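You operate a simulated robot arm through the tools that you are given. There is no shell and no other tool.

You run a simulated robot arm. Do the job below in one go: nothing can be reset, and whatever is moved stays where it is left.

JOB
Blow the lint off the holly rail in the lint hood.
Fine: set the blow air to 2.0 bar, blow only with the lid shut, then shut and vent the blow air. The rail stays in the shut hood.

It is judged by the outcome, as a careful person would: the job done as asked, and still so three seconds after it is handed in. It fails if anything else is knocked over, pushed out of place, dropped, spilled or broken. Lids that push on must go on centred and level and be pressed home; caps that screw on are set level and turned clockwise until they are tight.

ROBOT AND FRAMES
A 7-joint arm with a two-finger gripper on a trunk, on a base that drives. Base frame: it is fixed to the floor where the robot stands at the start and does not move with it; the origin is under the middle of the robot, x ahead of it, y to its left, z up. Readings come in m, degrees, newtons and seconds.
With the tool pointing down near the work surface it reaches from about 0.3 to 0.74 m from the robot's upright axis, wherever it stands. Its first joint turns from -166.0 to 166.0 degrees. Places, roughly: blow air panel [0.3, 0, 0.7]; floor of the lint hood [0.6, 0, 0.9]; lid of the lint hood [0.6, 0, 1]. Payload 2.94 kg.
The tool frame sits at the grasp point between the pads (the TCP): z along the fingers, y along the line on which they close. The tips reach 0.03 m beyond it. The gripper opens to 0.138 m. The gripper's body begins 0.109 m behind the TCP.
Orientation is that of the tool frame in the base frame, as a unit quaternion [x, y, z, w]. With the fingers straight down and closing along the base's y, the tool's x points along the base's -x, its y along +y and its z along -z.

CONTROLS
- The arm moves only by the tool jog_arm. Its argument "targets" is a list of rows, each a list of 6 numbers: the shift along the tool's x, y, z in m, then the turn, a rotation vector about the tool's x, y, z in degrees. In form: [[x, y, z, ax, ay, az], ...]. A call has 1 to 20 rows; each row shifts and turns the commanded pose from where the row before left it, along the tool's axes as they then stand. "claw" is the opening, from 0 (shut) to 1 (fully open), set as the call begins (left out, the last holds). A row lasts 0.2 s, in which the tool goes at most 0.05 m and 8.6 degrees; a call with a longer step from one row to the next is refused whole, and so is a gripper value outside its range. Where a pose cannot be reached the arm comes as near as it can. A force on the tool above 90 N (or 10 N above the force at the start of the call, whichever is more), or a blocked arm, ends the call early, and 0.2 s more pass. The fingers move at their own pace and stop on an object; they squeeze with about 39 N. The grip force told is the motor's: it shows also when the fingers shut on nothing. Time passes only in rows, and 0.2 s behind the last, so rows that do not move let the fingers close. It gives the time, the measured TCP pose, the force on the tool (base axes), the opening and the grip force at its end, in the units of the frame above (readings bear some noise), with the torque about the TCP (base axes, N m) and any sound that the robot's microphone picked up.
- Cameras (640 x 400 px; columns grow to the right, rows downward): "scene" is now at [-0.0078, 0.1124, 1.5603]; the picture's right is [-0.32, -0.95, 0.00], its down [-0.73, 0.25, -0.63] and it looks along [0.60, -0.20, -0.77] (base axes); focal length 270 px, centre (320, 200). "wrist" rides on the gripper at [0.071, 0.019, -0.146] in the tool frame; the picture's right is [-0.26, 0.97, 0.00], its down [-0.85, -0.23, -0.48] and it looks along [-0.46, -0.12, 0.88] (tool axes); focal length 280 px, centre (320, 200). There is no depth. A picture from a camera that has moved, and an enlarged one, comes with that camera's place and axes in the base frame and with its lens.
- grab_frame(camera): a new picture of that camera. It takes no simulated time.
- lift_body(by): slides the trunk up (or, below 0, down) by that many m; the arm and the scene camera ride with it, the base frame stays. It gives what a move gives, with no picture.
- drive_base(legs): drives the robot by 1 to 6 legs, each [ahead, left, turn to the left] in m, m and degrees, along the robot's own axes; the way and the turn of a leg run together, so that a leg with both is an arc; at most 1.5 m and 180 degrees a leg. The arm and the cameras ride along, it lands a little off, and it stops where it bumps. It gives what a move gives.
- turn_head(pan, tilt): turns the head with the scene camera to pan (to the left, within 86 degrees either way) and tilt (down, from -29 to 69), counted from straight ahead of the robot. It gives what a move gives.
- zoom(camera, box): a new picture of the part [left, top, right, bottom] of that camera's present view, enlarged. It takes no simulated time.
- sign_off(): hands the job in; it is judged then, once.

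Nothing tells you exact positions but the pictures and the camera data. Unless the task says otherwise, let go and move clear before handing in.

The tools are called as name(argument=value, ...) on one line, values as JSON. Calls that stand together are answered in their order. jog_arm: Moves the arm, as the interface text tells. Its arguments: {"type":"object","properties":{"targets":{"type":"array","items":{"type":"array","items":{"type":"number"}}},"claw":{"type":"number"}},"required":["targets"]} The other tools are called the same way: lift_body (by) slides the trunk up or down; drive_base (legs) drives the base; turn_head (pan, tilt) turns the head that bears the scene camera; grab_frame (camera) takes a picture; zoom (camera, box) takes an enlarged picture of a part of a camera's view; sign_off () hands the job in.

At the start:

```text
clock: 0.0
tool_pos: [0.462, -0.0382, 0.999]
ee_rot: [0.0, 1.0, 0.0, 0.0]
ft_force: [0.1, 0.2, 0.1]
moment: [0.01, -0.01, 0.02]
opening: 0.1378
finger_force: 0.1
trunk travel left (down, up): [-0.425, 0.029]
robot x, y, heading: [0.0019, 0.0005, 0.1]
head pan, tilt: [-18.6, 50.8]
```

scene: 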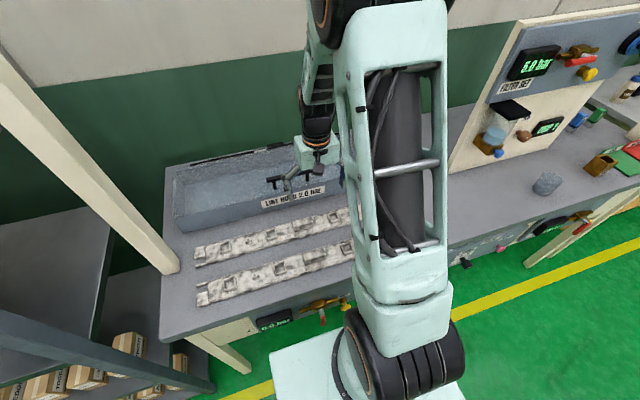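
wrist: 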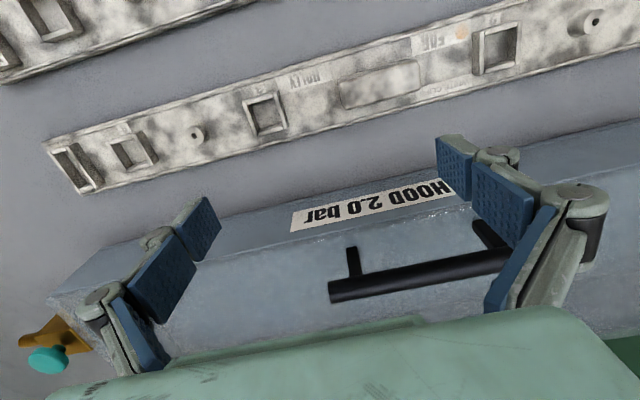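

I see a bench with a lint hood (long grey box with a handled lid) and two lint-covered rails in front of it, with blow air panel on the bench's front. I'll look closer before moving anything.

zoom(camera="scene", box=[150, 120, 370, 340])

zoom(camera="wrist", box=[0, 0, 640, 400])

zoom(camera="scene", box=[440, 0, 640, 280])

zoom(camera="scene", box=[200, 260, 380, 372])

```text
1.82 times, centred on (260, 230) of scene
camera zoom: at [-0.0078, 0.1124, 1.5603], right [-0.32, -0.95, 0.0], down [-0.73, 0.25, -0.63], along [0.6, -0.2, -0.77], focal length 490 px, centre (429, 146)
```

zoom: 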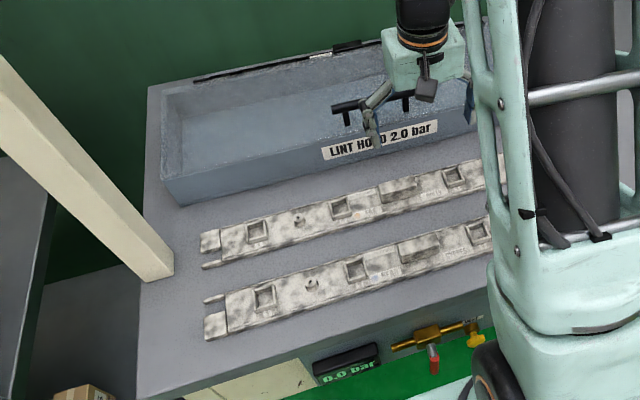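

```text
1.00 times, centred on (320, 200) of wrist (not enlarged: the box is as wide or as high as the picture)
camera zoom: at [0.3907, -0.02, 1.1456], right [0.26, 0.97, 0.0], down [0.85, -0.23, 0.48], along [0.46, -0.12, -0.88], focal length 280 px, centre (320, 200)
```

zoom: 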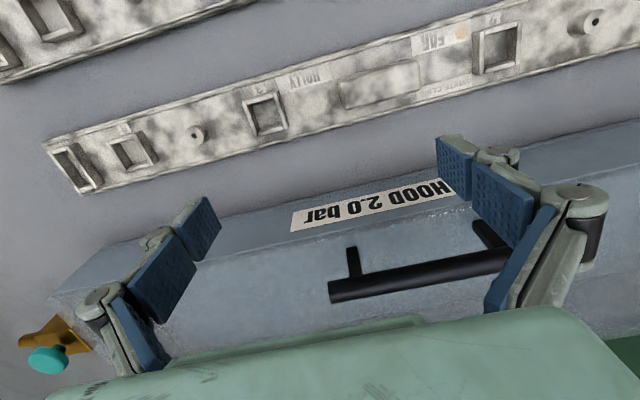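

```text
1.43 times, centred on (540, 140) of scene
camera zoom: at [-0.0078, 0.1124, 1.5603], right [-0.32, -0.95, 0.0], down [-0.73, 0.25, -0.63], along [0.6, -0.2, -0.77], focal length 385 px, centre (6, 286)
```

zoom: 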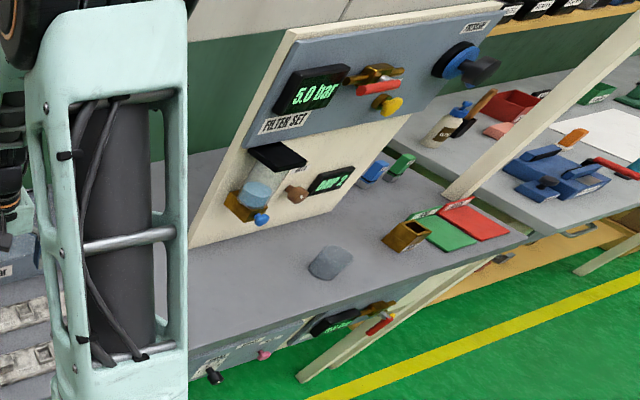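

```text
3.56 times, centred on (290, 316) of scene
camera zoom: at [-0.0078, 0.1124, 1.5603], right [-0.32, -0.95, 0.0], down [-0.73, 0.25, -0.63], along [0.6, -0.2, -0.77], focal length 958 px, centre (427, -212)
```

zoom: 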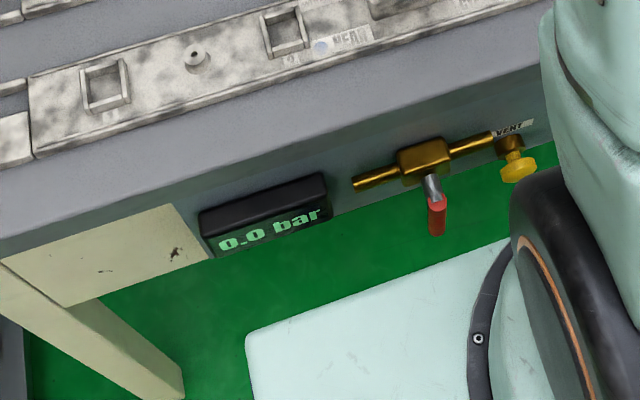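

The holly rail seems to be the one nearest the hood; the panel is on the bench front below. I'll look around with the head to find the regulator, the blow button and the hood lid's state.

turn_head(pan=-10, tilt=68)

grab_frame(camera="scene")

turn_head(pan=-45, tilt=50)

grab_frame(camera="scene")

turn_head(pan=10, tilt=45)

grab_frame(camera="scene")

```text
clock: 0.8
tool_pos: [0.4633, -0.0392, 0.9993]
ee_rot: [0.0, 1.0, -0.001, 0.0]
ft_force: [-0.2, 0.5, 0.4]
moment: [0.0, -0.01, 0.02]
opening: 0.1379
finger_force: 0.1
trunk travel left (down, up): [-0.425, 0.029]
robot x, y, heading: [-0.003, 0.0028, -0.0]
head pan, tilt: [-10.0, 68.0]
```

```text
taken
camera scene: at [-0.024, 0.1268, 1.5401], right [-0.17, -0.98, 0.0], down [-0.91, 0.16, -0.38], along [0.37, -0.07, -0.93], focal length 270 px, centre (320, 200)
```

scene: 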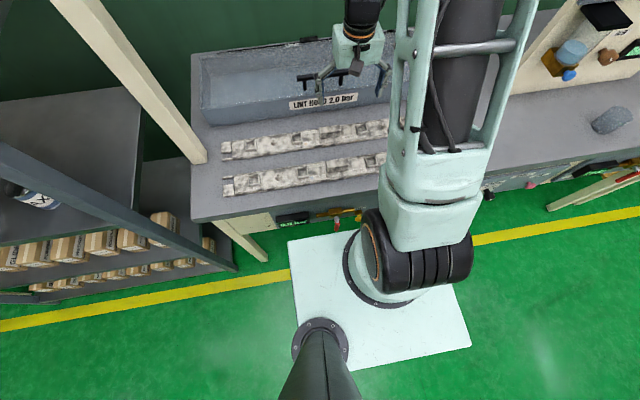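

```text
clock: 1.8
tool_pos: [0.462, -0.0384, 1.0009]
ee_rot: [0.0, 1.0, 0.0, -0.001]
ft_force: [-0.5, 0.2, -0.1]
moment: [0.0, 0.0, 0.01]
opening: 0.1379
finger_force: 0.0
trunk travel left (down, up): [-0.425, 0.029]
robot x, y, heading: [-0.0002, -0.0005, -0.0]
head pan, tilt: [-45.0, 50.0]
```

```text
taken
camera scene: at [-0.0256, 0.0823, 1.5613], right [-0.71, -0.71, 0.0], down [-0.54, 0.54, -0.64], along [0.45, -0.45, -0.77], focal length 270 px, centre (320, 200)
```

scene: 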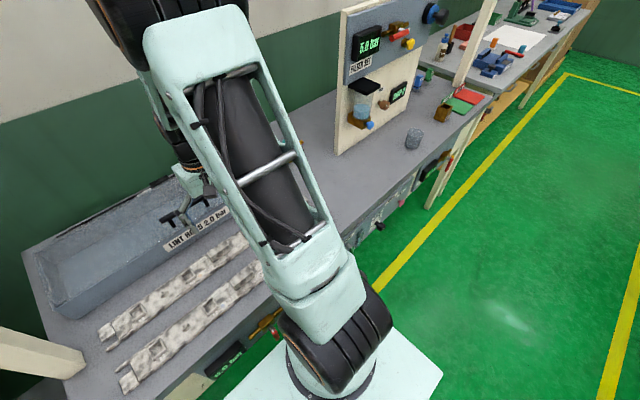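

```text
clock: 3.0
tool_pos: [0.4633, -0.0391, 0.9995]
ee_rot: [0.0, 1.0, 0.0, 0.0]
ft_force: [-0.3, -0.1, -0.2]
moment: [-0.02, 0.0, -0.02]
opening: 0.1379
finger_force: 0.0
trunk travel left (down, up): [-0.425, 0.029]
robot x, y, heading: [0.0003, -0.0011, 0.0]
head pan, tilt: [10.0, 45.0]
```

```text
taken
camera scene: at [0.0, 0.1507, 1.5682], right [0.17, -0.98, 0.0], down [-0.7, -0.12, -0.71], along [0.7, 0.12, -0.71], focal length 270 px, centre (320, 200)
```

scene: 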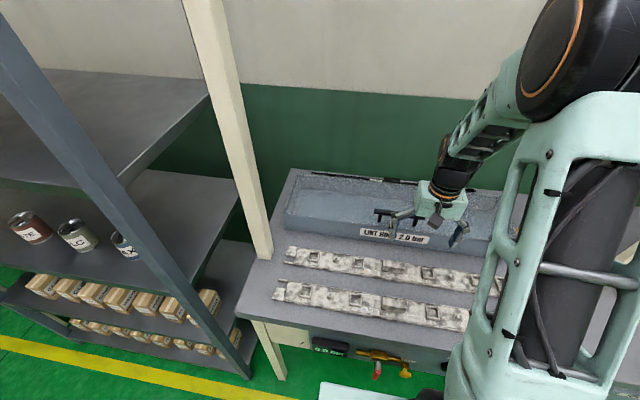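

Nothing's moved. I'll back up half a metre so I can see the bench front panel and the hood in full.

drive_base(legs=[[-0.5, 0, 0]])

turn_head(pan=-10, tilt=40)

grab_frame(camera="scene")

grab_frame(camera="wrist")

```text
clock: 6.0
tool_pos: [-0.0393, -0.0386, 0.9995]
ee_rot: [-0.001, 1.0, 0.0, 0.0]
ft_force: [-0.5, 0.1, -0.6]
moment: [0.0, 0.02, -0.01]
opening: 0.1382
finger_force: 0.0
trunk travel left (down, up): [-0.425, 0.029]
robot x, y, heading: [-0.5018, 0.0013, 0.3]
head pan, tilt: [10.0, 45.0]
```

```text
clock: 6.8
tool_pos: [-0.0396, -0.0388, 1.0003]
ee_rot: [-0.001, 1.0, 0.0, 0.0]
ft_force: [0.1, -0.8, 0.8]
moment: [-0.02, -0.01, 0.0]
opening: 0.1382
finger_force: 0.2
trunk travel left (down, up): [-0.425, 0.029]
robot x, y, heading: [-0.5015, -0.0003, 0.3]
head pan, tilt: [-10.0, 40.0]
```

```text
taken
camera scene: at [-0.499, 0.1215, 1.5755], right [-0.17, -0.99, 0.0], down [-0.63, 0.11, -0.77], along [0.75, -0.13, -0.64], focal length 270 px, centre (320, 200)
```

scene: 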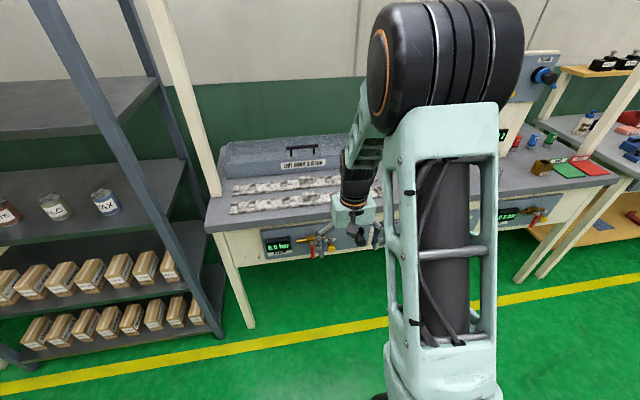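

```text
taken
camera wrist: at [-0.1116, -0.0197, 1.1456], right [0.26, 0.97, 0.0], down [0.85, -0.23, 0.48], along [0.46, -0.12, -0.88], focal length 280 px, centre (320, 200)
```

wrist: 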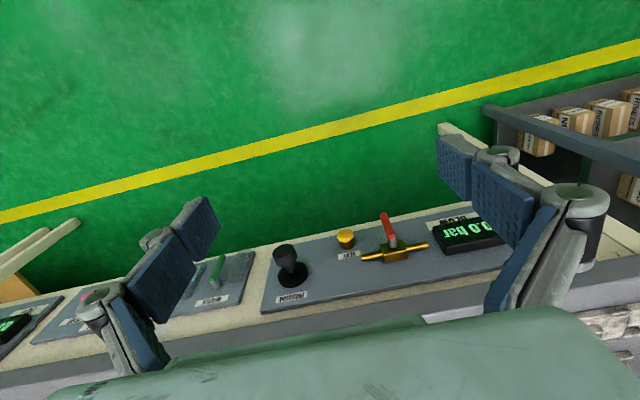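

zoom(camera="wrist", box=[220, 190, 540, 330])

zoom(camera="scene", box=[200, 120, 400, 270])

zoom(camera="scene", box=[480, 40, 640, 240])

zoom(camera="wrist", box=[0, 240, 270, 380])

```text
2.00 times, centred on (380, 260) of wrist
camera zoom: at [-0.1116, -0.0197, 1.1456], right [0.26, 0.97, 0.0], down [0.85, -0.23, 0.48], along [0.46, -0.12, -0.88], focal length 561 px, centre (200, 80)
```

zoom: 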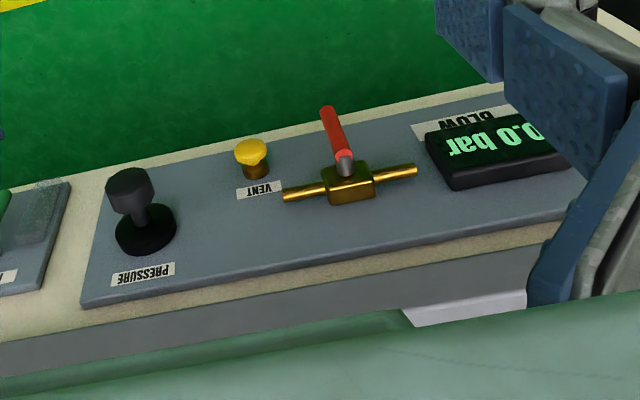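

```text
2.67 times, centred on (300, 195) of scene
camera zoom: at [-0.499, 0.1215, 1.5755], right [-0.17, -0.99, 0.0], down [-0.63, 0.11, -0.77], along [0.75, -0.13, -0.64], focal length 719 px, centre (373, 213)
```

zoom: 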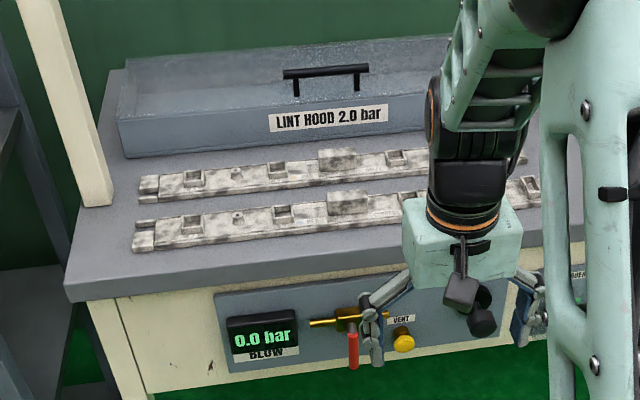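

```text
2.00 times, centred on (560, 140) of scene
camera zoom: at [-0.499, 0.1215, 1.5755], right [-0.17, -0.99, 0.0], down [-0.63, 0.11, -0.77], along [0.75, -0.13, -0.64], focal length 539 px, centre (-160, 320)
```

zoom: 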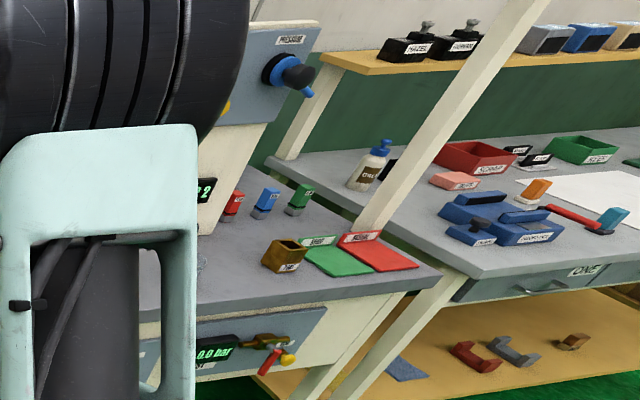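

```text
2.37 times, centred on (135, 310) of wrist
camera zoom: at [-0.1116, -0.0197, 1.1456], right [0.26, 0.97, 0.0], down [0.85, -0.23, 0.48], along [0.46, -0.12, -0.88], focal length 665 px, centre (758, -61)
```

zoom: 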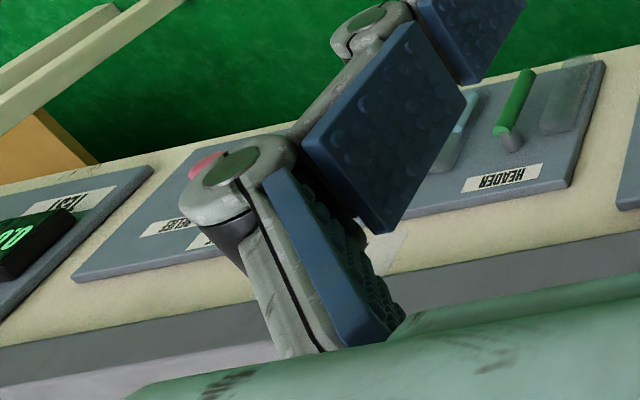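

The blow panel (display, red lever valve, yellow vent, black pressure knob) is visible on the bench front. I'll shift sideways to the right to look at everything unobstructed.

drive_base(legs=[[-0.1, -0.55, 0]])

turn_head(pan=25, tilt=32)

grab_frame(camera="scene")

zoom(camera="scene", box=[160, 110, 480, 310])

grab_frame(camera="wrist")

```text
clock: 12.2
tool_pos: [-0.1404, -0.5891, 0.9992]
ee_rot: [0.001, 1.0, 0.0, 0.001]
ft_force: [0.2, -0.4, 0.0]
moment: [-0.02, -0.01, 0.0]
opening: 0.1383
finger_force: 0.1
trunk travel left (down, up): [-0.425, 0.029]
robot x, y, heading: [-0.6044, -0.5541, -0.2]
head pan, tilt: [-10.0, 40.0]
```

```text
clock: 13.2
tool_pos: [-0.1389, -0.5896, 1.0]
ee_rot: [0.0, 1.0, 0.0, 0.0]
ft_force: [-0.2, -1.0, -0.3]
moment: [-0.01, -0.05, -0.02]
opening: 0.138
finger_force: 0.1
trunk travel left (down, up): [-0.425, 0.029]
robot x, y, heading: [-0.6008, -0.5485, -0.1]
head pan, tilt: [25.0, 32.0]
```

```text
taken
camera scene: at [-0.6011, -0.376, 1.5877], right [0.42, -0.91, 0.0], down [-0.48, -0.22, -0.85], along [0.77, 0.36, -0.53], focal length 270 px, centre (320, 200)
```

scene: 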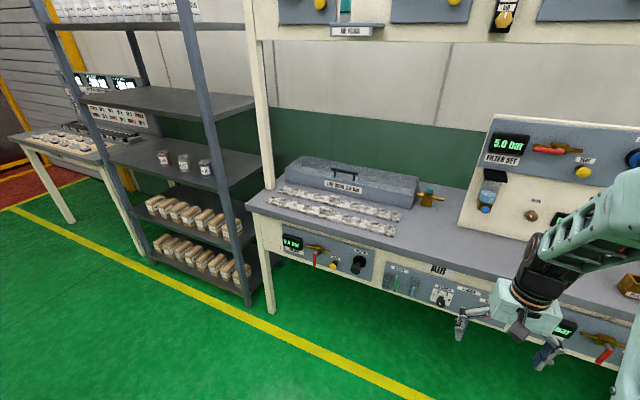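

```text
2.00 times, centred on (320, 210) of scene
camera zoom: at [-0.6011, -0.376, 1.5877], right [0.42, -0.91, 0.0], down [-0.48, -0.22, -0.85], along [0.77, 0.36, -0.53], focal length 539 px, centre (320, 180)
```

zoom: 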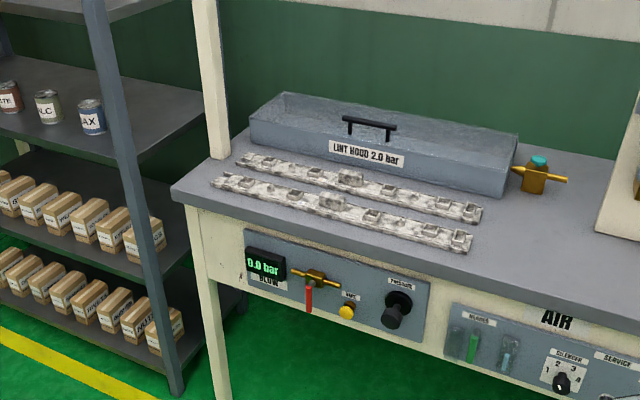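

```text
taken
camera wrist: at [-0.2117, -0.5709, 1.1456], right [0.26, 0.96, 0.0], down [0.85, -0.23, 0.48], along [0.46, -0.13, -0.88], focal length 280 px, centre (320, 200)
```

wrist: 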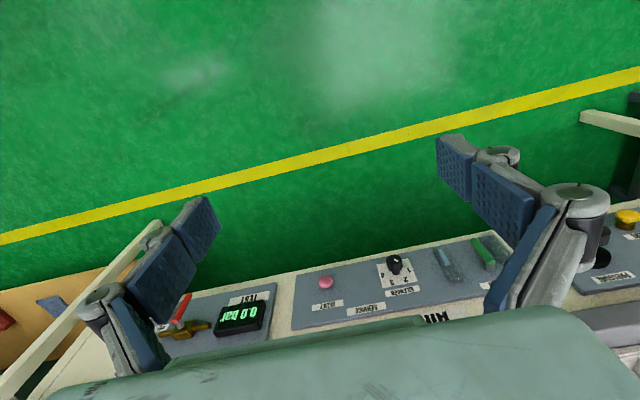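

zoom(camera="scene", box=[360, 240, 520, 340])

zoom(camera="scene", box=[240, 0, 640, 60])

zoom(camera="scene", box=[270, 220, 390, 290])

zoom(camera="scene", box=[380, 160, 480, 230])

zoom(camera="scene", box=[270, 150, 430, 240])

zoom(camera="wrist", box=[220, 220, 540, 340])

```text
4.00 times, centred on (440, 290) of scene
camera zoom: at [-0.6011, -0.376, 1.5877], right [0.42, -0.91, 0.0], down [-0.48, -0.22, -0.85], along [0.77, 0.36, -0.53], focal length 1078 px, centre (-160, -160)
```

zoom: 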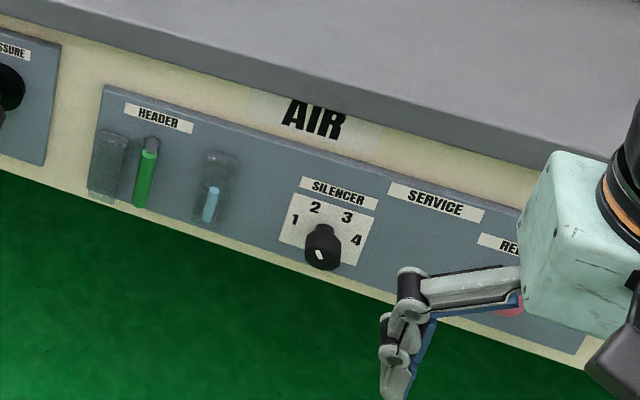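

```text
1.60 times, centred on (440, 30) of scene
camera zoom: at [-0.6011, -0.376, 1.5877], right [0.42, -0.91, 0.0], down [-0.48, -0.22, -0.85], along [0.77, 0.36, -0.53], focal length 431 px, centre (128, 472)
```

zoom: 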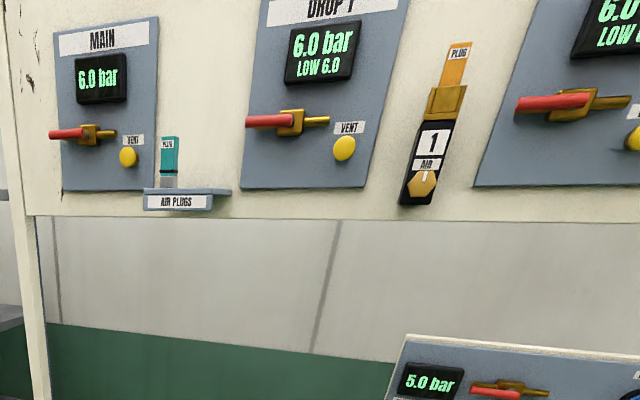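

```text
5.33 times, centred on (330, 255) of scene
camera zoom: at [-0.6011, -0.376, 1.5877], right [0.42, -0.91, 0.0], down [-0.48, -0.22, -0.85], along [0.77, 0.36, -0.53], focal length 1438 px, centre (267, -93)
```

zoom: 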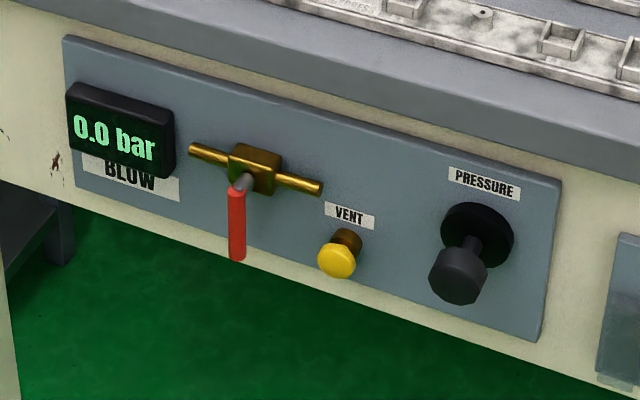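

```text
5.71 times, centred on (430, 195) of scene
camera zoom: at [-0.6011, -0.376, 1.5877], right [0.42, -0.91, 0.0], down [-0.48, -0.22, -0.85], along [0.77, 0.36, -0.53], focal length 1540 px, centre (-309, 229)
```

zoom: 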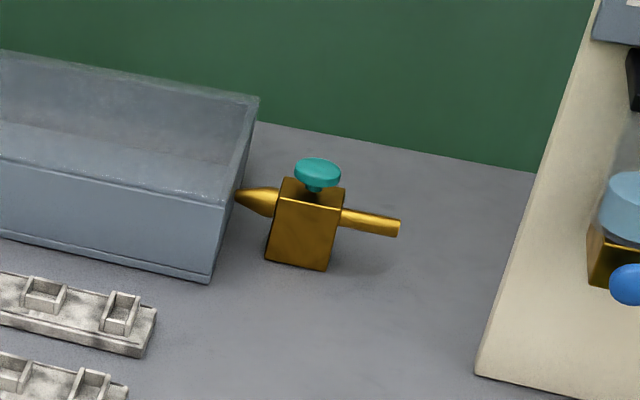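

```text
4.00 times, centred on (350, 195) of scene
camera zoom: at [-0.6011, -0.376, 1.5877], right [0.42, -0.91, 0.0], down [-0.48, -0.22, -0.85], along [0.77, 0.36, -0.53], focal length 1078 px, centre (200, 220)
```

zoom: 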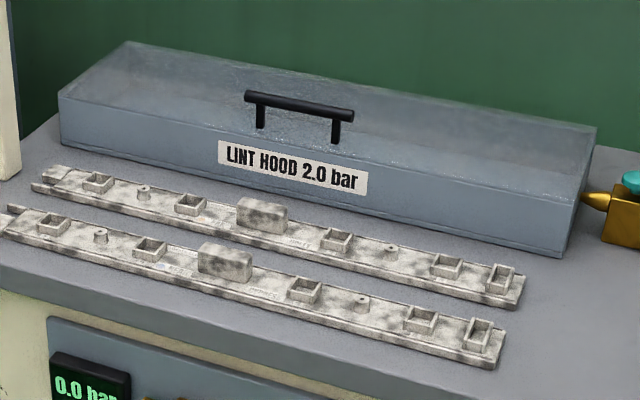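

```text
2.00 times, centred on (380, 280) of wrist
camera zoom: at [-0.2117, -0.5709, 1.1456], right [0.26, 0.96, 0.0], down [0.85, -0.23, 0.48], along [0.46, -0.13, -0.88], focal length 561 px, centre (200, 40)
```

zoom: 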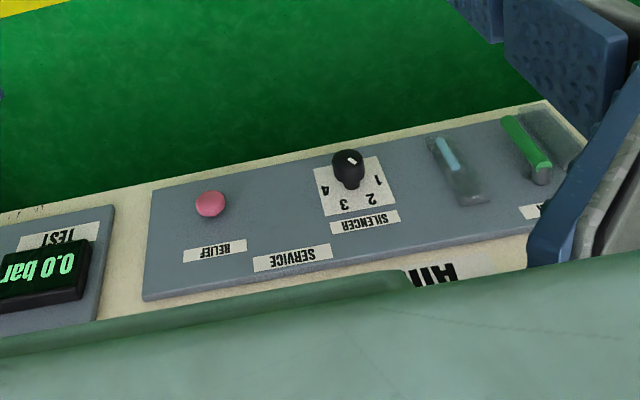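

The teal button on the brass nozzle at the hood's right end looks like the blow trigger; the red lever (crosswise, shut) gates air, the black knob sets pressure and the yellow button vents. Next I drive nearer, offset right, to look into the hood and read the rail names.

drive_base(legs=[[0.5, 0.2, 0]])

turn_head(pan=20, tilt=48)

grab_frame(camera="scene")

zoom(camera="scene", box=[120, 100, 440, 300])

grab_frame(camera="wrist")

```text
clock: 16.3
tool_pos: [0.3585, -0.3912, 0.9995]
ee_rot: [0.0, 1.0, 0.0, 0.0]
ft_force: [-0.6, 0.0, 0.3]
moment: [0.02, -0.01, 0.0]
opening: 0.1381
finger_force: 0.1
trunk travel left (down, up): [-0.425, 0.029]
robot x, y, heading: [-0.1044, -0.3535, 0.0]
head pan, tilt: [25.0, 32.0]
```

```text
clock: 17.1
tool_pos: [0.3577, -0.3913, 1.0]
ee_rot: [0.0, 1.0, 0.0, 0.0]
ft_force: [-0.8, -0.6, 0.4]
moment: [0.01, 0.01, -0.04]
opening: 0.1379
finger_force: 0.0
trunk travel left (down, up): [-0.425, 0.029]
robot x, y, heading: [-0.1024, -0.3531, 0.1]
head pan, tilt: [20.0, 48.0]
```

```text
taken
camera scene: at [-0.1111, -0.1889, 1.5641], right [0.34, -0.94, 0.0], down [-0.7, -0.25, -0.67], along [0.63, 0.23, -0.74], focal length 270 px, centre (320, 200)
```

scene: 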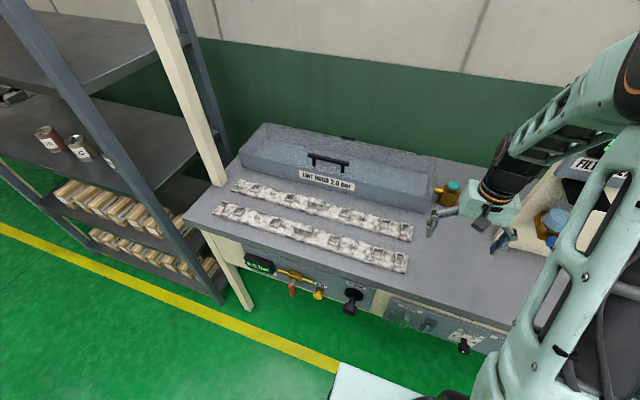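

```text
2.00 times, centred on (280, 200) of scene
camera zoom: at [-0.1111, -0.1889, 1.5641], right [0.34, -0.94, 0.0], down [-0.7, -0.25, -0.67], along [0.63, 0.23, -0.74], focal length 539 px, centre (400, 200)
```

zoom: 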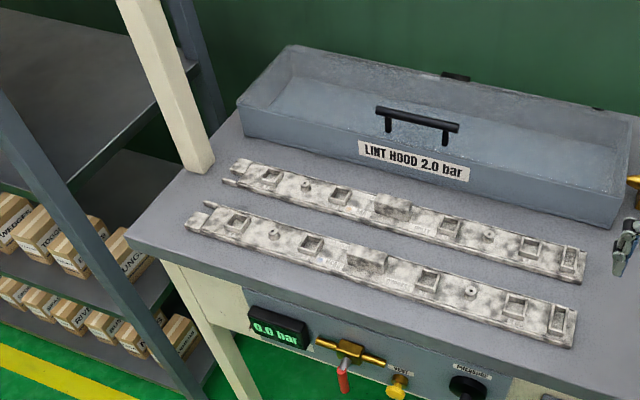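

```text
taken
camera wrist: at [0.2856, -0.3725, 1.1456], right [0.26, 0.97, 0.0], down [0.85, -0.23, 0.48], along [0.46, -0.12, -0.88], focal length 280 px, centre (320, 200)
```

wrist: 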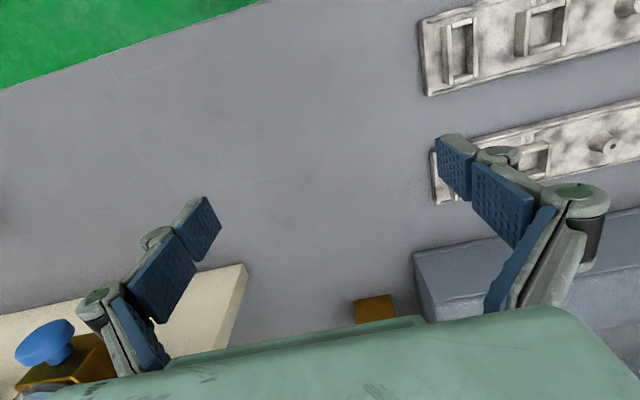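

zoom(camera="scene", box=[220, 110, 300, 160])

zoom(camera="scene", box=[290, 120, 450, 220])

zoom(camera="scene", box=[250, 190, 350, 260])

zoom(camera="scene", box=[340, 200, 420, 260])

```text
8.00 times, centred on (260, 135) of scene
camera zoom: at [-0.1111, -0.1889, 1.5641], right [0.34, -0.94, 0.0], down [-0.7, -0.25, -0.67], along [0.63, 0.23, -0.74], focal length 2156 px, centre (800, 720)
```

zoom: 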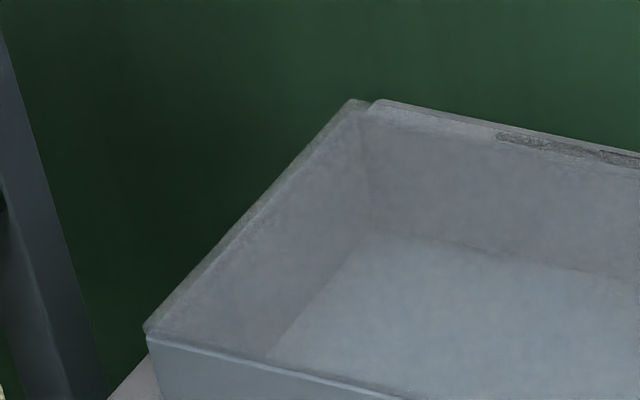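

```text
4.00 times, centred on (370, 170) of scene
camera zoom: at [-0.1111, -0.1889, 1.5641], right [0.34, -0.94, 0.0], down [-0.7, -0.25, -0.67], along [0.63, 0.23, -0.74], focal length 1078 px, centre (120, 320)
```

zoom: 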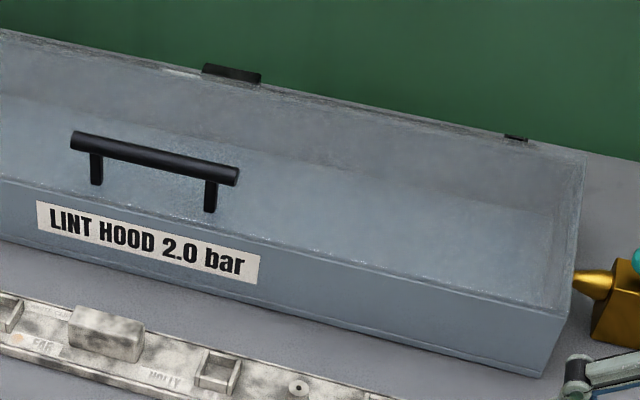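

```text
5.71 times, centred on (300, 225) of scene
camera zoom: at [-0.1111, -0.1889, 1.5641], right [0.34, -0.94, 0.0], down [-0.7, -0.25, -0.67], along [0.63, 0.23, -0.74], focal length 1540 px, centre (434, 57)
```

zoom: 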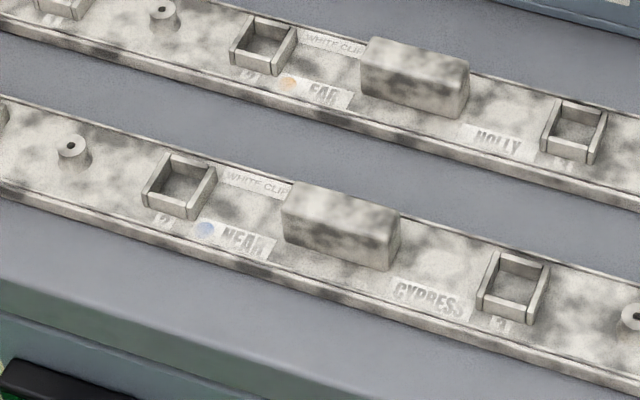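

```text
6.67 times, centred on (380, 230) of scene
camera zoom: at [-0.1111, -0.1889, 1.5641], right [0.34, -0.94, 0.0], down [-0.7, -0.25, -0.67], along [0.63, 0.23, -0.74], focal length 1797 px, centre (-80, 0)
```

zoom: 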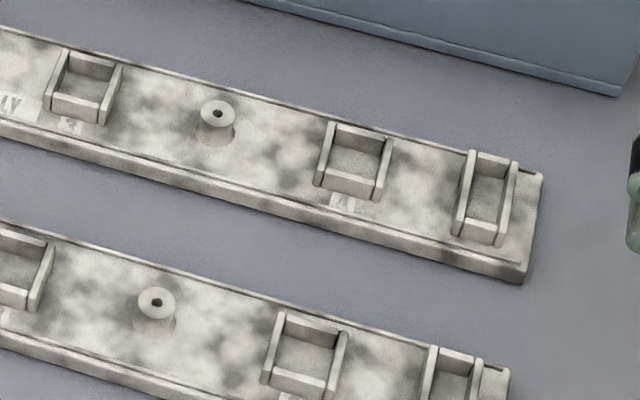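

The far rail is HOLLY, the near one CYPRESS. The hood has a hinged see-through lid (hinges at the rear, bar handle at front). I'll raise the arm, drive closer and measure the handle with the wrist camera.

jog_arm(targets=[[0, 0, -0.03, 0, 0, 0], [0, 0, -0.03, 0, 0, 0], [0, 0, -0.03, 0, 0, 0], [0, 0, -0.03, 0, 0, 0]])

drive_base(legs=[[0.1, 0.17, 0]])

grab_frame(camera="wrist")

grab_frame(camera="scene")

```text
clock: 18.1
tool_pos: [0.3561, -0.3903, 1.1216]
ee_rot: [0.0, 1.0, 0.0, -0.001]
ft_force: [-0.1, 0.5, 0.3]
moment: [-0.02, -0.03, 0.01]
opening: 0.1379
finger_force: 0.1
trunk travel left (down, up): [-0.425, 0.029]
robot x, y, heading: [-0.1074, -0.35, -0.1]
head pan, tilt: [20.0, 48.0]
```

```text
clock: 20.2
tool_pos: [0.4565, -0.2229, 1.1199]
ee_rot: [0.0, 1.0, 0.0, 0.0]
ft_force: [-0.7, 0.0, 0.8]
moment: [-0.03, -0.03, 0.05]
opening: 0.138
finger_force: 0.1
trunk travel left (down, up): [-0.425, 0.029]
robot x, y, heading: [-0.0058, -0.1843, -0.1]
head pan, tilt: [20.0, 48.0]
```

```text
taken
camera wrist: at [0.3846, -0.204, 1.266], right [0.26, 0.97, 0.0], down [0.85, -0.23, 0.48], along [0.46, -0.12, -0.88], focal length 280 px, centre (320, 200)
```

wrist: 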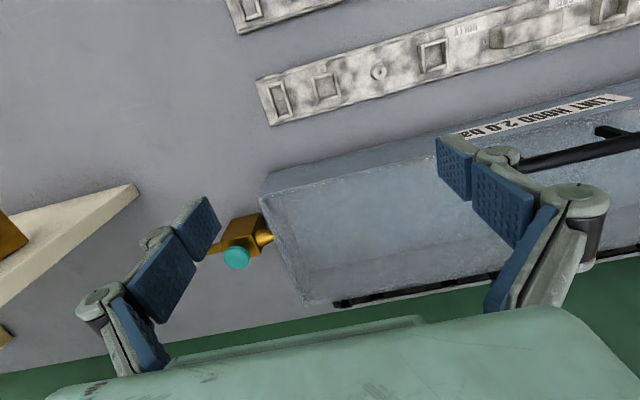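

```text
taken
camera scene: at [-0.0113, -0.02, 1.564], right [0.34, -0.94, 0.0], down [-0.7, -0.25, -0.67], along [0.63, 0.23, -0.74], focal length 270 px, centre (320, 200)
```

scene: 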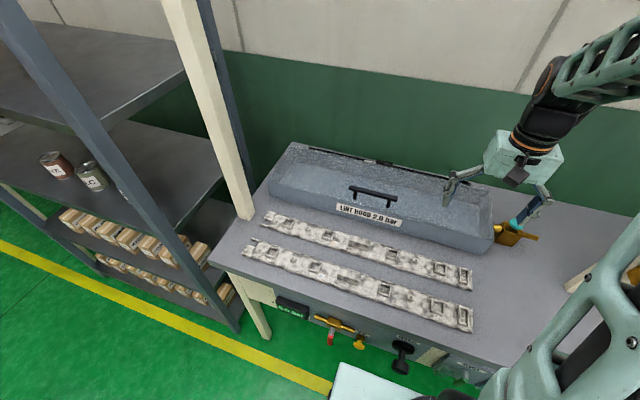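

jog_arm(targets=[[0, 0.04, 0, 0, 0, 0], [0, 0.04, 0, 0, 0, 0], [0, 0.04, 0, 0, 0, 0], [0, 0.04, 0, 0, 0, 0], [0, 0.04, 0, 0, 0, 0], [0, 0.02, 0, 0, 0, 0], [0, 0, 0, 0, 0, 0]])

zoom(camera="wrist", box=[0, 0, 640, 400])

jog_arm(targets=[[-0.02, 0, 0.03, 0, 0, 0], [-0.02, 0, 0.03, 0, 0, 0], [0, 0, 0, 0, 0, 0]])

zoom(camera="wrist", box=[0, 0, 640, 400])

```text
clock: 21.8
tool_pos: [0.4563, -0.0039, 1.1198]
ee_rot: [-0.001, 1.0, 0.0, 0.001]
ft_force: [0.0, 0.9, 0.9]
moment: [0.0, 0.02, -0.01]
opening: 0.138
finger_force: 0.1
trunk travel left (down, up): [-0.425, 0.029]
robot x, y, heading: [-0.0034, -0.1848, 0.0]
head pan, tilt: [20.0, 48.0]
```

```text
1.00 times, centred on (320, 200) of wrist (not enlarged: the box is as wide or as high as the picture)
camera zoom: at [0.3849, 0.0155, 1.266], right [0.26, 0.97, 0.0], down [0.85, -0.23, 0.48], along [0.46, -0.12, -0.88], focal length 280 px, centre (320, 200)
```

zoom: 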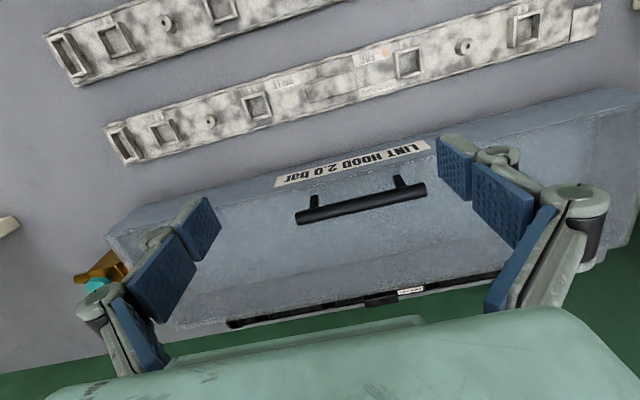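

```text
clock: 22.6
tool_pos: [0.4979, -0.004, 1.0609]
ee_rot: [0.0, 1.0, 0.0, 0.0]
ft_force: [0.1, 0.4, -0.9]
moment: [0.01, 0.02, 0.01]
opening: 0.1377
finger_force: 0.1
trunk travel left (down, up): [-0.425, 0.029]
robot x, y, heading: [-0.0043, -0.1845, 0.1]
head pan, tilt: [20.0, 48.0]
```

```text
1.00 times, centred on (320, 200) of wrist (not enlarged: the box is as wide or as high as the picture)
camera zoom: at [0.4246, 0.015, 1.206], right [0.26, 0.97, 0.0], down [0.85, -0.23, 0.48], along [0.46, -0.12, -0.88], focal length 280 px, centre (320, 200)
```

zoom: 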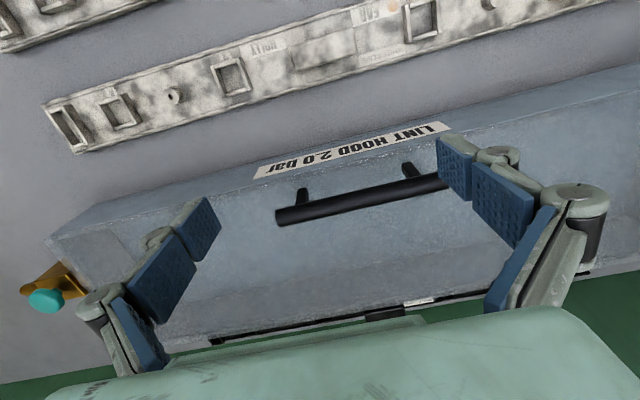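

The handle bar is at about x 0.523, y 0.015, z 1.027, the lid top at z 0.99, hinge near x 0.71. I'll go up, re-centre the base in front of the hood (slightly nearer for reach), and turn the gripper so that it closes along x.

jog_arm(targets=[[0.04, 0, -0.05, 0, 0, 0], [0, 0, -0.05, 0, 0, 0], [0, 0, 0, 0, 0, 0]])

drive_base(legs=[[0.04, 0.16, 0]])

jog_arm(targets=[[0, 0, 0, 0, 0, 8.2], [0, 0, 0, 0, 0, 8.2], [0, 0, 0, 0, 0, 8.2], [0, 0, 0, 0, 0, 8.2], [0, 0, 0, 0, 0, 8.2], [0, 0, 0, 0, 0, 8.2], [0, 0, 0, 0, 0, 8.2], [0, 0, 0, 0, 0, 8.2], [0, 0, 0, 0, 0, 8.2], [0, 0, 0, 0, 0, 8.2], [0, 0, 0, 0, 0, 8.0], [0, 0, 0, 0, 0, 0]])

zoom(camera="wrist", box=[0, 0, 640, 400])

grab_frame(camera="scene")

```text
refused: row 1 steps farther than a row can; nothing moved
```

```text
clock: 24.6
tool_pos: [0.5365, 0.1552, 1.0599]
ee_rot: [0.0, 1.0, 0.001, 0.0]
ft_force: [0.2, 0.4, 0.5]
moment: [-0.01, -0.02, -0.03]
opening: 0.138
finger_force: 0.0
trunk travel left (down, up): [-0.425, 0.029]
robot x, y, heading: [0.0343, -0.0274, -0.4]
head pan, tilt: [20.0, 48.0]
```

```text
clock: 27.2
tool_pos: [0.5367, 0.1548, 1.0598]
ee_rot: [0.708, 0.706, 0.001, 0.0]
ft_force: [-0.6, -1.1, 1.0]
moment: [0.0, 0.01, 0.03]
opening: 0.1378
finger_force: 0.2
trunk travel left (down, up): [-0.425, 0.029]
robot x, y, heading: [0.0349, -0.0264, -0.0]
head pan, tilt: [20.0, 48.0]
```

```text
1.00 times, centred on (320, 200) of wrist (not enlarged: the box is as wide or as high as the picture)
camera zoom: at [0.5549, 0.2252, 1.2061], right [0.96, -0.26, 0.0], down [-0.23, -0.85, 0.48], along [-0.13, -0.46, -0.88], focal length 280 px, centre (320, 200)
```

zoom: 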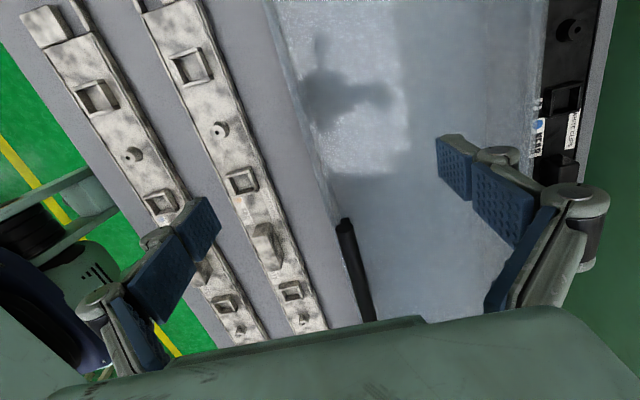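

```text
taken
camera scene: at [0.0288, 0.1389, 1.564], right [0.34, -0.94, 0.0], down [-0.7, -0.25, -0.67], along [0.63, 0.23, -0.74], focal length 270 px, centre (320, 200)
```

scene: 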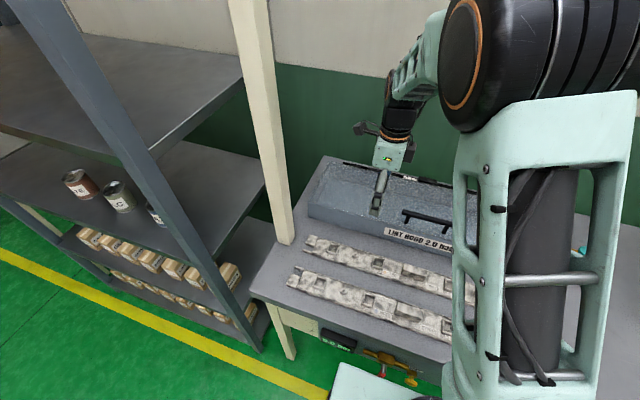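

The black bar behind the hood is actually another rail (not a hinge), so I need to find out how the lid is attached before pulling.

zoom(camera="scene", box=[300, 150, 380, 230])

zoom(camera="scene", box=[360, 150, 460, 250])

zoom(camera="wrist", box=[260, 0, 600, 220])

```text
5.00 times, centred on (340, 190) of scene
camera zoom: at [0.0288, 0.1389, 1.564], right [0.34, -0.94, 0.0], down [-0.7, -0.25, -0.67], along [0.63, 0.23, -0.74], focal length 1348 px, centre (220, 250)
```

zoom: 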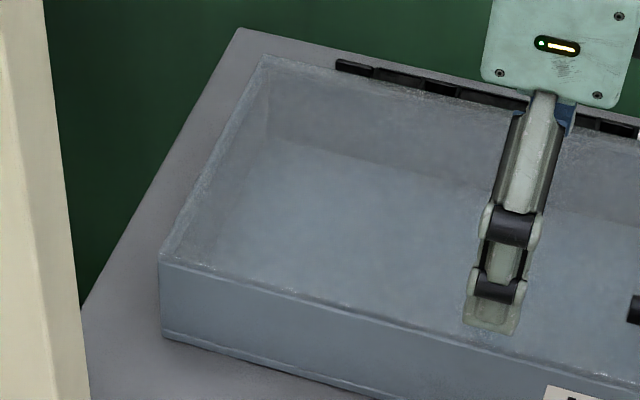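

```text
4.00 times, centred on (410, 200) of scene
camera zoom: at [0.0288, 0.1389, 1.564], right [0.34, -0.94, 0.0], down [-0.7, -0.25, -0.67], along [0.63, 0.23, -0.74], focal length 1078 px, centre (-40, 200)
```

zoom: 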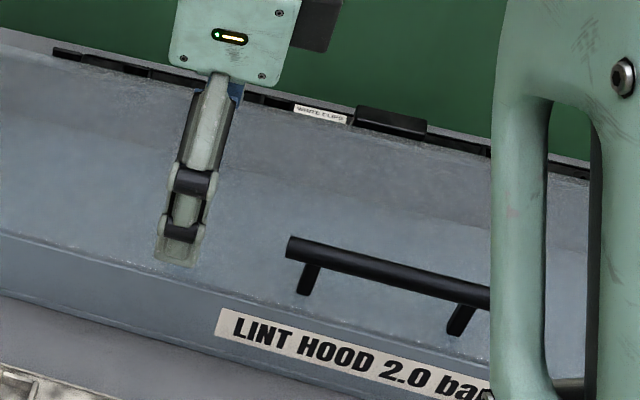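

```text
1.82 times, centred on (430, 110) of wrist
camera zoom: at [0.5549, 0.2252, 1.2061], right [0.96, -0.26, 0.0], down [-0.23, -0.85, 0.48], along [-0.13, -0.46, -0.88], focal length 510 px, centre (120, 364)
```

zoom: 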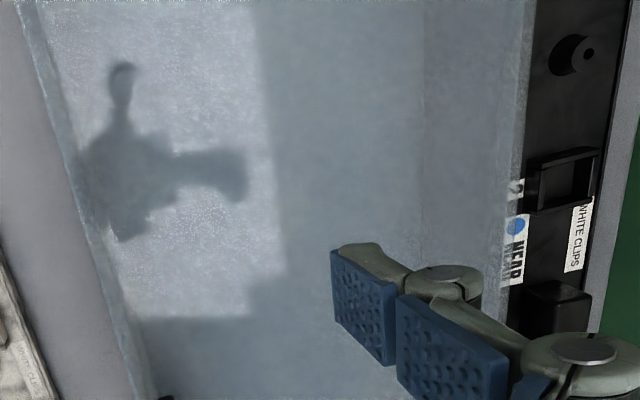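

jog_arm(targets=[[0, 0, -0.04, 0, 0, 0], [0, 0, -0.02, 0, 0, 0], [-0.02, -0.0137, 0, 0, 0, 0], [-0.04, 0, 0, 0, 0, 0], [-0.04, 0, 0, 0, 0, 0], [-0.04, 0, 0, 0, 0, 0], [0, 0, 0, 0, 0, 0]])

zoom(camera="wrist", box=[0, 0, 640, 400])

grab_frame(camera="scene")

```text
clock: 28.8
tool_pos: [0.5217, 0.0147, 1.1209]
ee_rot: [0.707, 0.707, 0.0, 0.001]
ft_force: [0.6, -0.6, 1.0]
moment: [0.04, 0.01, 0.04]
opening: 0.1381
finger_force: 0.1
trunk travel left (down, up): [-0.425, 0.029]
robot x, y, heading: [0.036, -0.0245, 0.0]
head pan, tilt: [20.0, 48.0]
```

```text
1.00 times, centred on (320, 200) of wrist (not enlarged: the box is as wide or as high as the picture)
camera zoom: at [0.54, 0.0849, 1.2663], right [0.97, -0.26, 0.0], down [-0.23, -0.85, 0.48], along [-0.12, -0.46, -0.88], focal length 280 px, centre (320, 200)
```

zoom: 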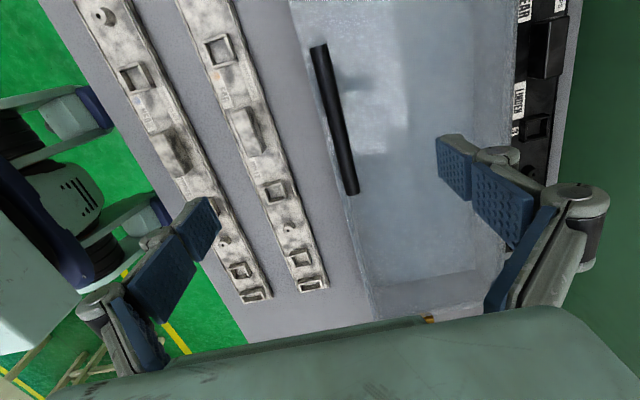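

```text
taken
camera scene: at [0.0288, 0.139, 1.564], right [0.34, -0.94, 0.0], down [-0.7, -0.25, -0.67], along [0.63, 0.23, -0.74], focal length 270 px, centre (320, 200)
```

scene: 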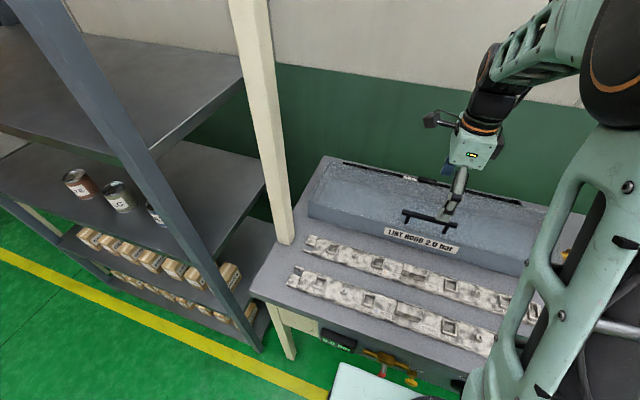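

jog_arm(targets=[[0, 0.018, 0, 0, 0, 0], [0, 0, 0.03, 0, 0, 0], [0, 0, 0.02, 0, 0, 0], [0, 0, 0, 0, 0, 0]], claw=0.4)

zoom(camera="wrist", box=[0, 0, 640, 400])

```text
clock: 29.8
tool_pos: [0.5408, 0.0133, 1.0708]
ee_rot: [0.707, 0.707, 0.0, 0.0]
ft_force: [0.3, -1.0, 0.1]
moment: [-0.02, 0.03, -0.01]
opening: 0.0548
finger_force: 0.0
trunk travel left (down, up): [-0.425, 0.029]
robot x, y, heading: [0.0336, -0.0242, -0.1]
head pan, tilt: [20.0, 48.0]
```

```text
1.00 times, centred on (320, 200) of wrist (not enlarged: the box is as wide or as high as the picture)
camera zoom: at [0.5587, 0.0852, 1.2165], right [0.96, -0.26, 0.0], down [-0.23, -0.85, 0.48], along [-0.12, -0.46, -0.88], focal length 280 px, centre (320, 200)
```

zoom: 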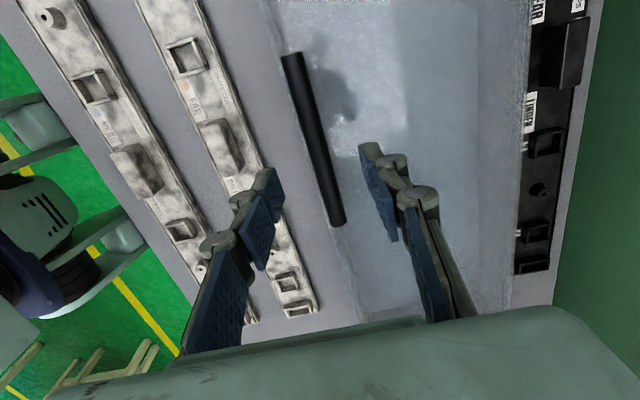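

The bar sits centred between the fingers at about x 0.539, z 0.997. I'll descend and close on it.

jog_arm(targets=[[0, 0, 0.03, 0, 0, 0], [0, 0, 0.02, 0, 0, 0], [0, 0, 0.013, 0, 0, 0], [0, 0, 0, 0, 0, 0]])

jog_arm(targets=[[0, 0, 0, 0, 0, 0], [0, 0, 0, 0, 0, 0], [0, 0, 0, 0, 0, 0], [0, 0, 0, 0, 0, 0]], claw=0)

zoom(camera="wrist", box=[0, 0, 640, 400])

zoom(camera="scene", box=[300, 120, 560, 300])

```text
clock: 30.8
tool_pos: [0.5413, 0.0146, 1.0074]
ee_rot: [0.706, 0.708, -0.001, 0.0]
ft_force: [-0.1, 0.1, 0.0]
moment: [0.02, 0.01, -0.05]
opening: 0.0553
finger_force: 0.0
trunk travel left (down, up): [-0.425, 0.029]
robot x, y, heading: [0.0365, -0.0284, -0.0]
head pan, tilt: [20.0, 48.0]
```

```text
clock: 31.8
tool_pos: [0.5407, 0.0158, 1.0076]
ee_rot: [0.707, 0.707, -0.001, -0.001]
ft_force: [-5.2, -0.1, -0.9]
moment: [0.02, 0.15, 0.01]
opening: 0.0145
finger_force: 40.6
trunk travel left (down, up): [-0.425, 0.029]
robot x, y, heading: [0.0341, -0.0246, -0.1]
head pan, tilt: [20.0, 48.0]
```

```text
1.00 times, centred on (320, 200) of wrist (not enlarged: the box is as wide or as high as the picture)
camera zoom: at [0.5584, 0.0852, 1.1531], right [0.96, -0.26, 0.0], down [-0.23, -0.85, 0.48], along [-0.13, -0.46, -0.88], focal length 280 px, centre (320, 200)
```

zoom: 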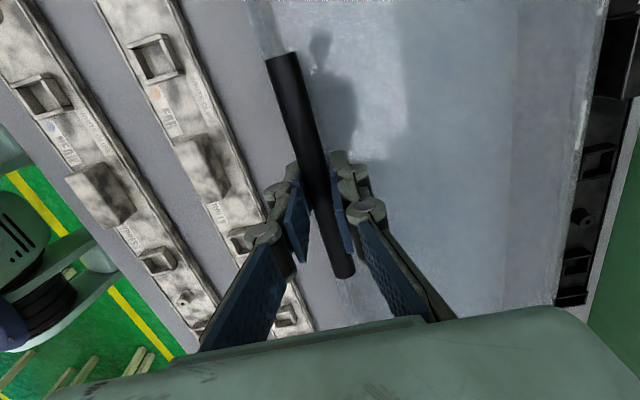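

```text
2.22 times, centred on (430, 210) of scene
camera zoom: at [0.0281, 0.1389, 1.564], right [0.34, -0.94, 0.0], down [-0.7, -0.25, -0.67], along [0.63, 0.23, -0.74], focal length 599 px, centre (76, 178)
```

zoom: 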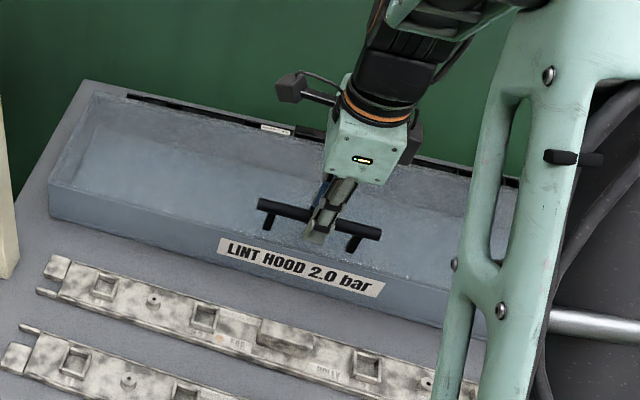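

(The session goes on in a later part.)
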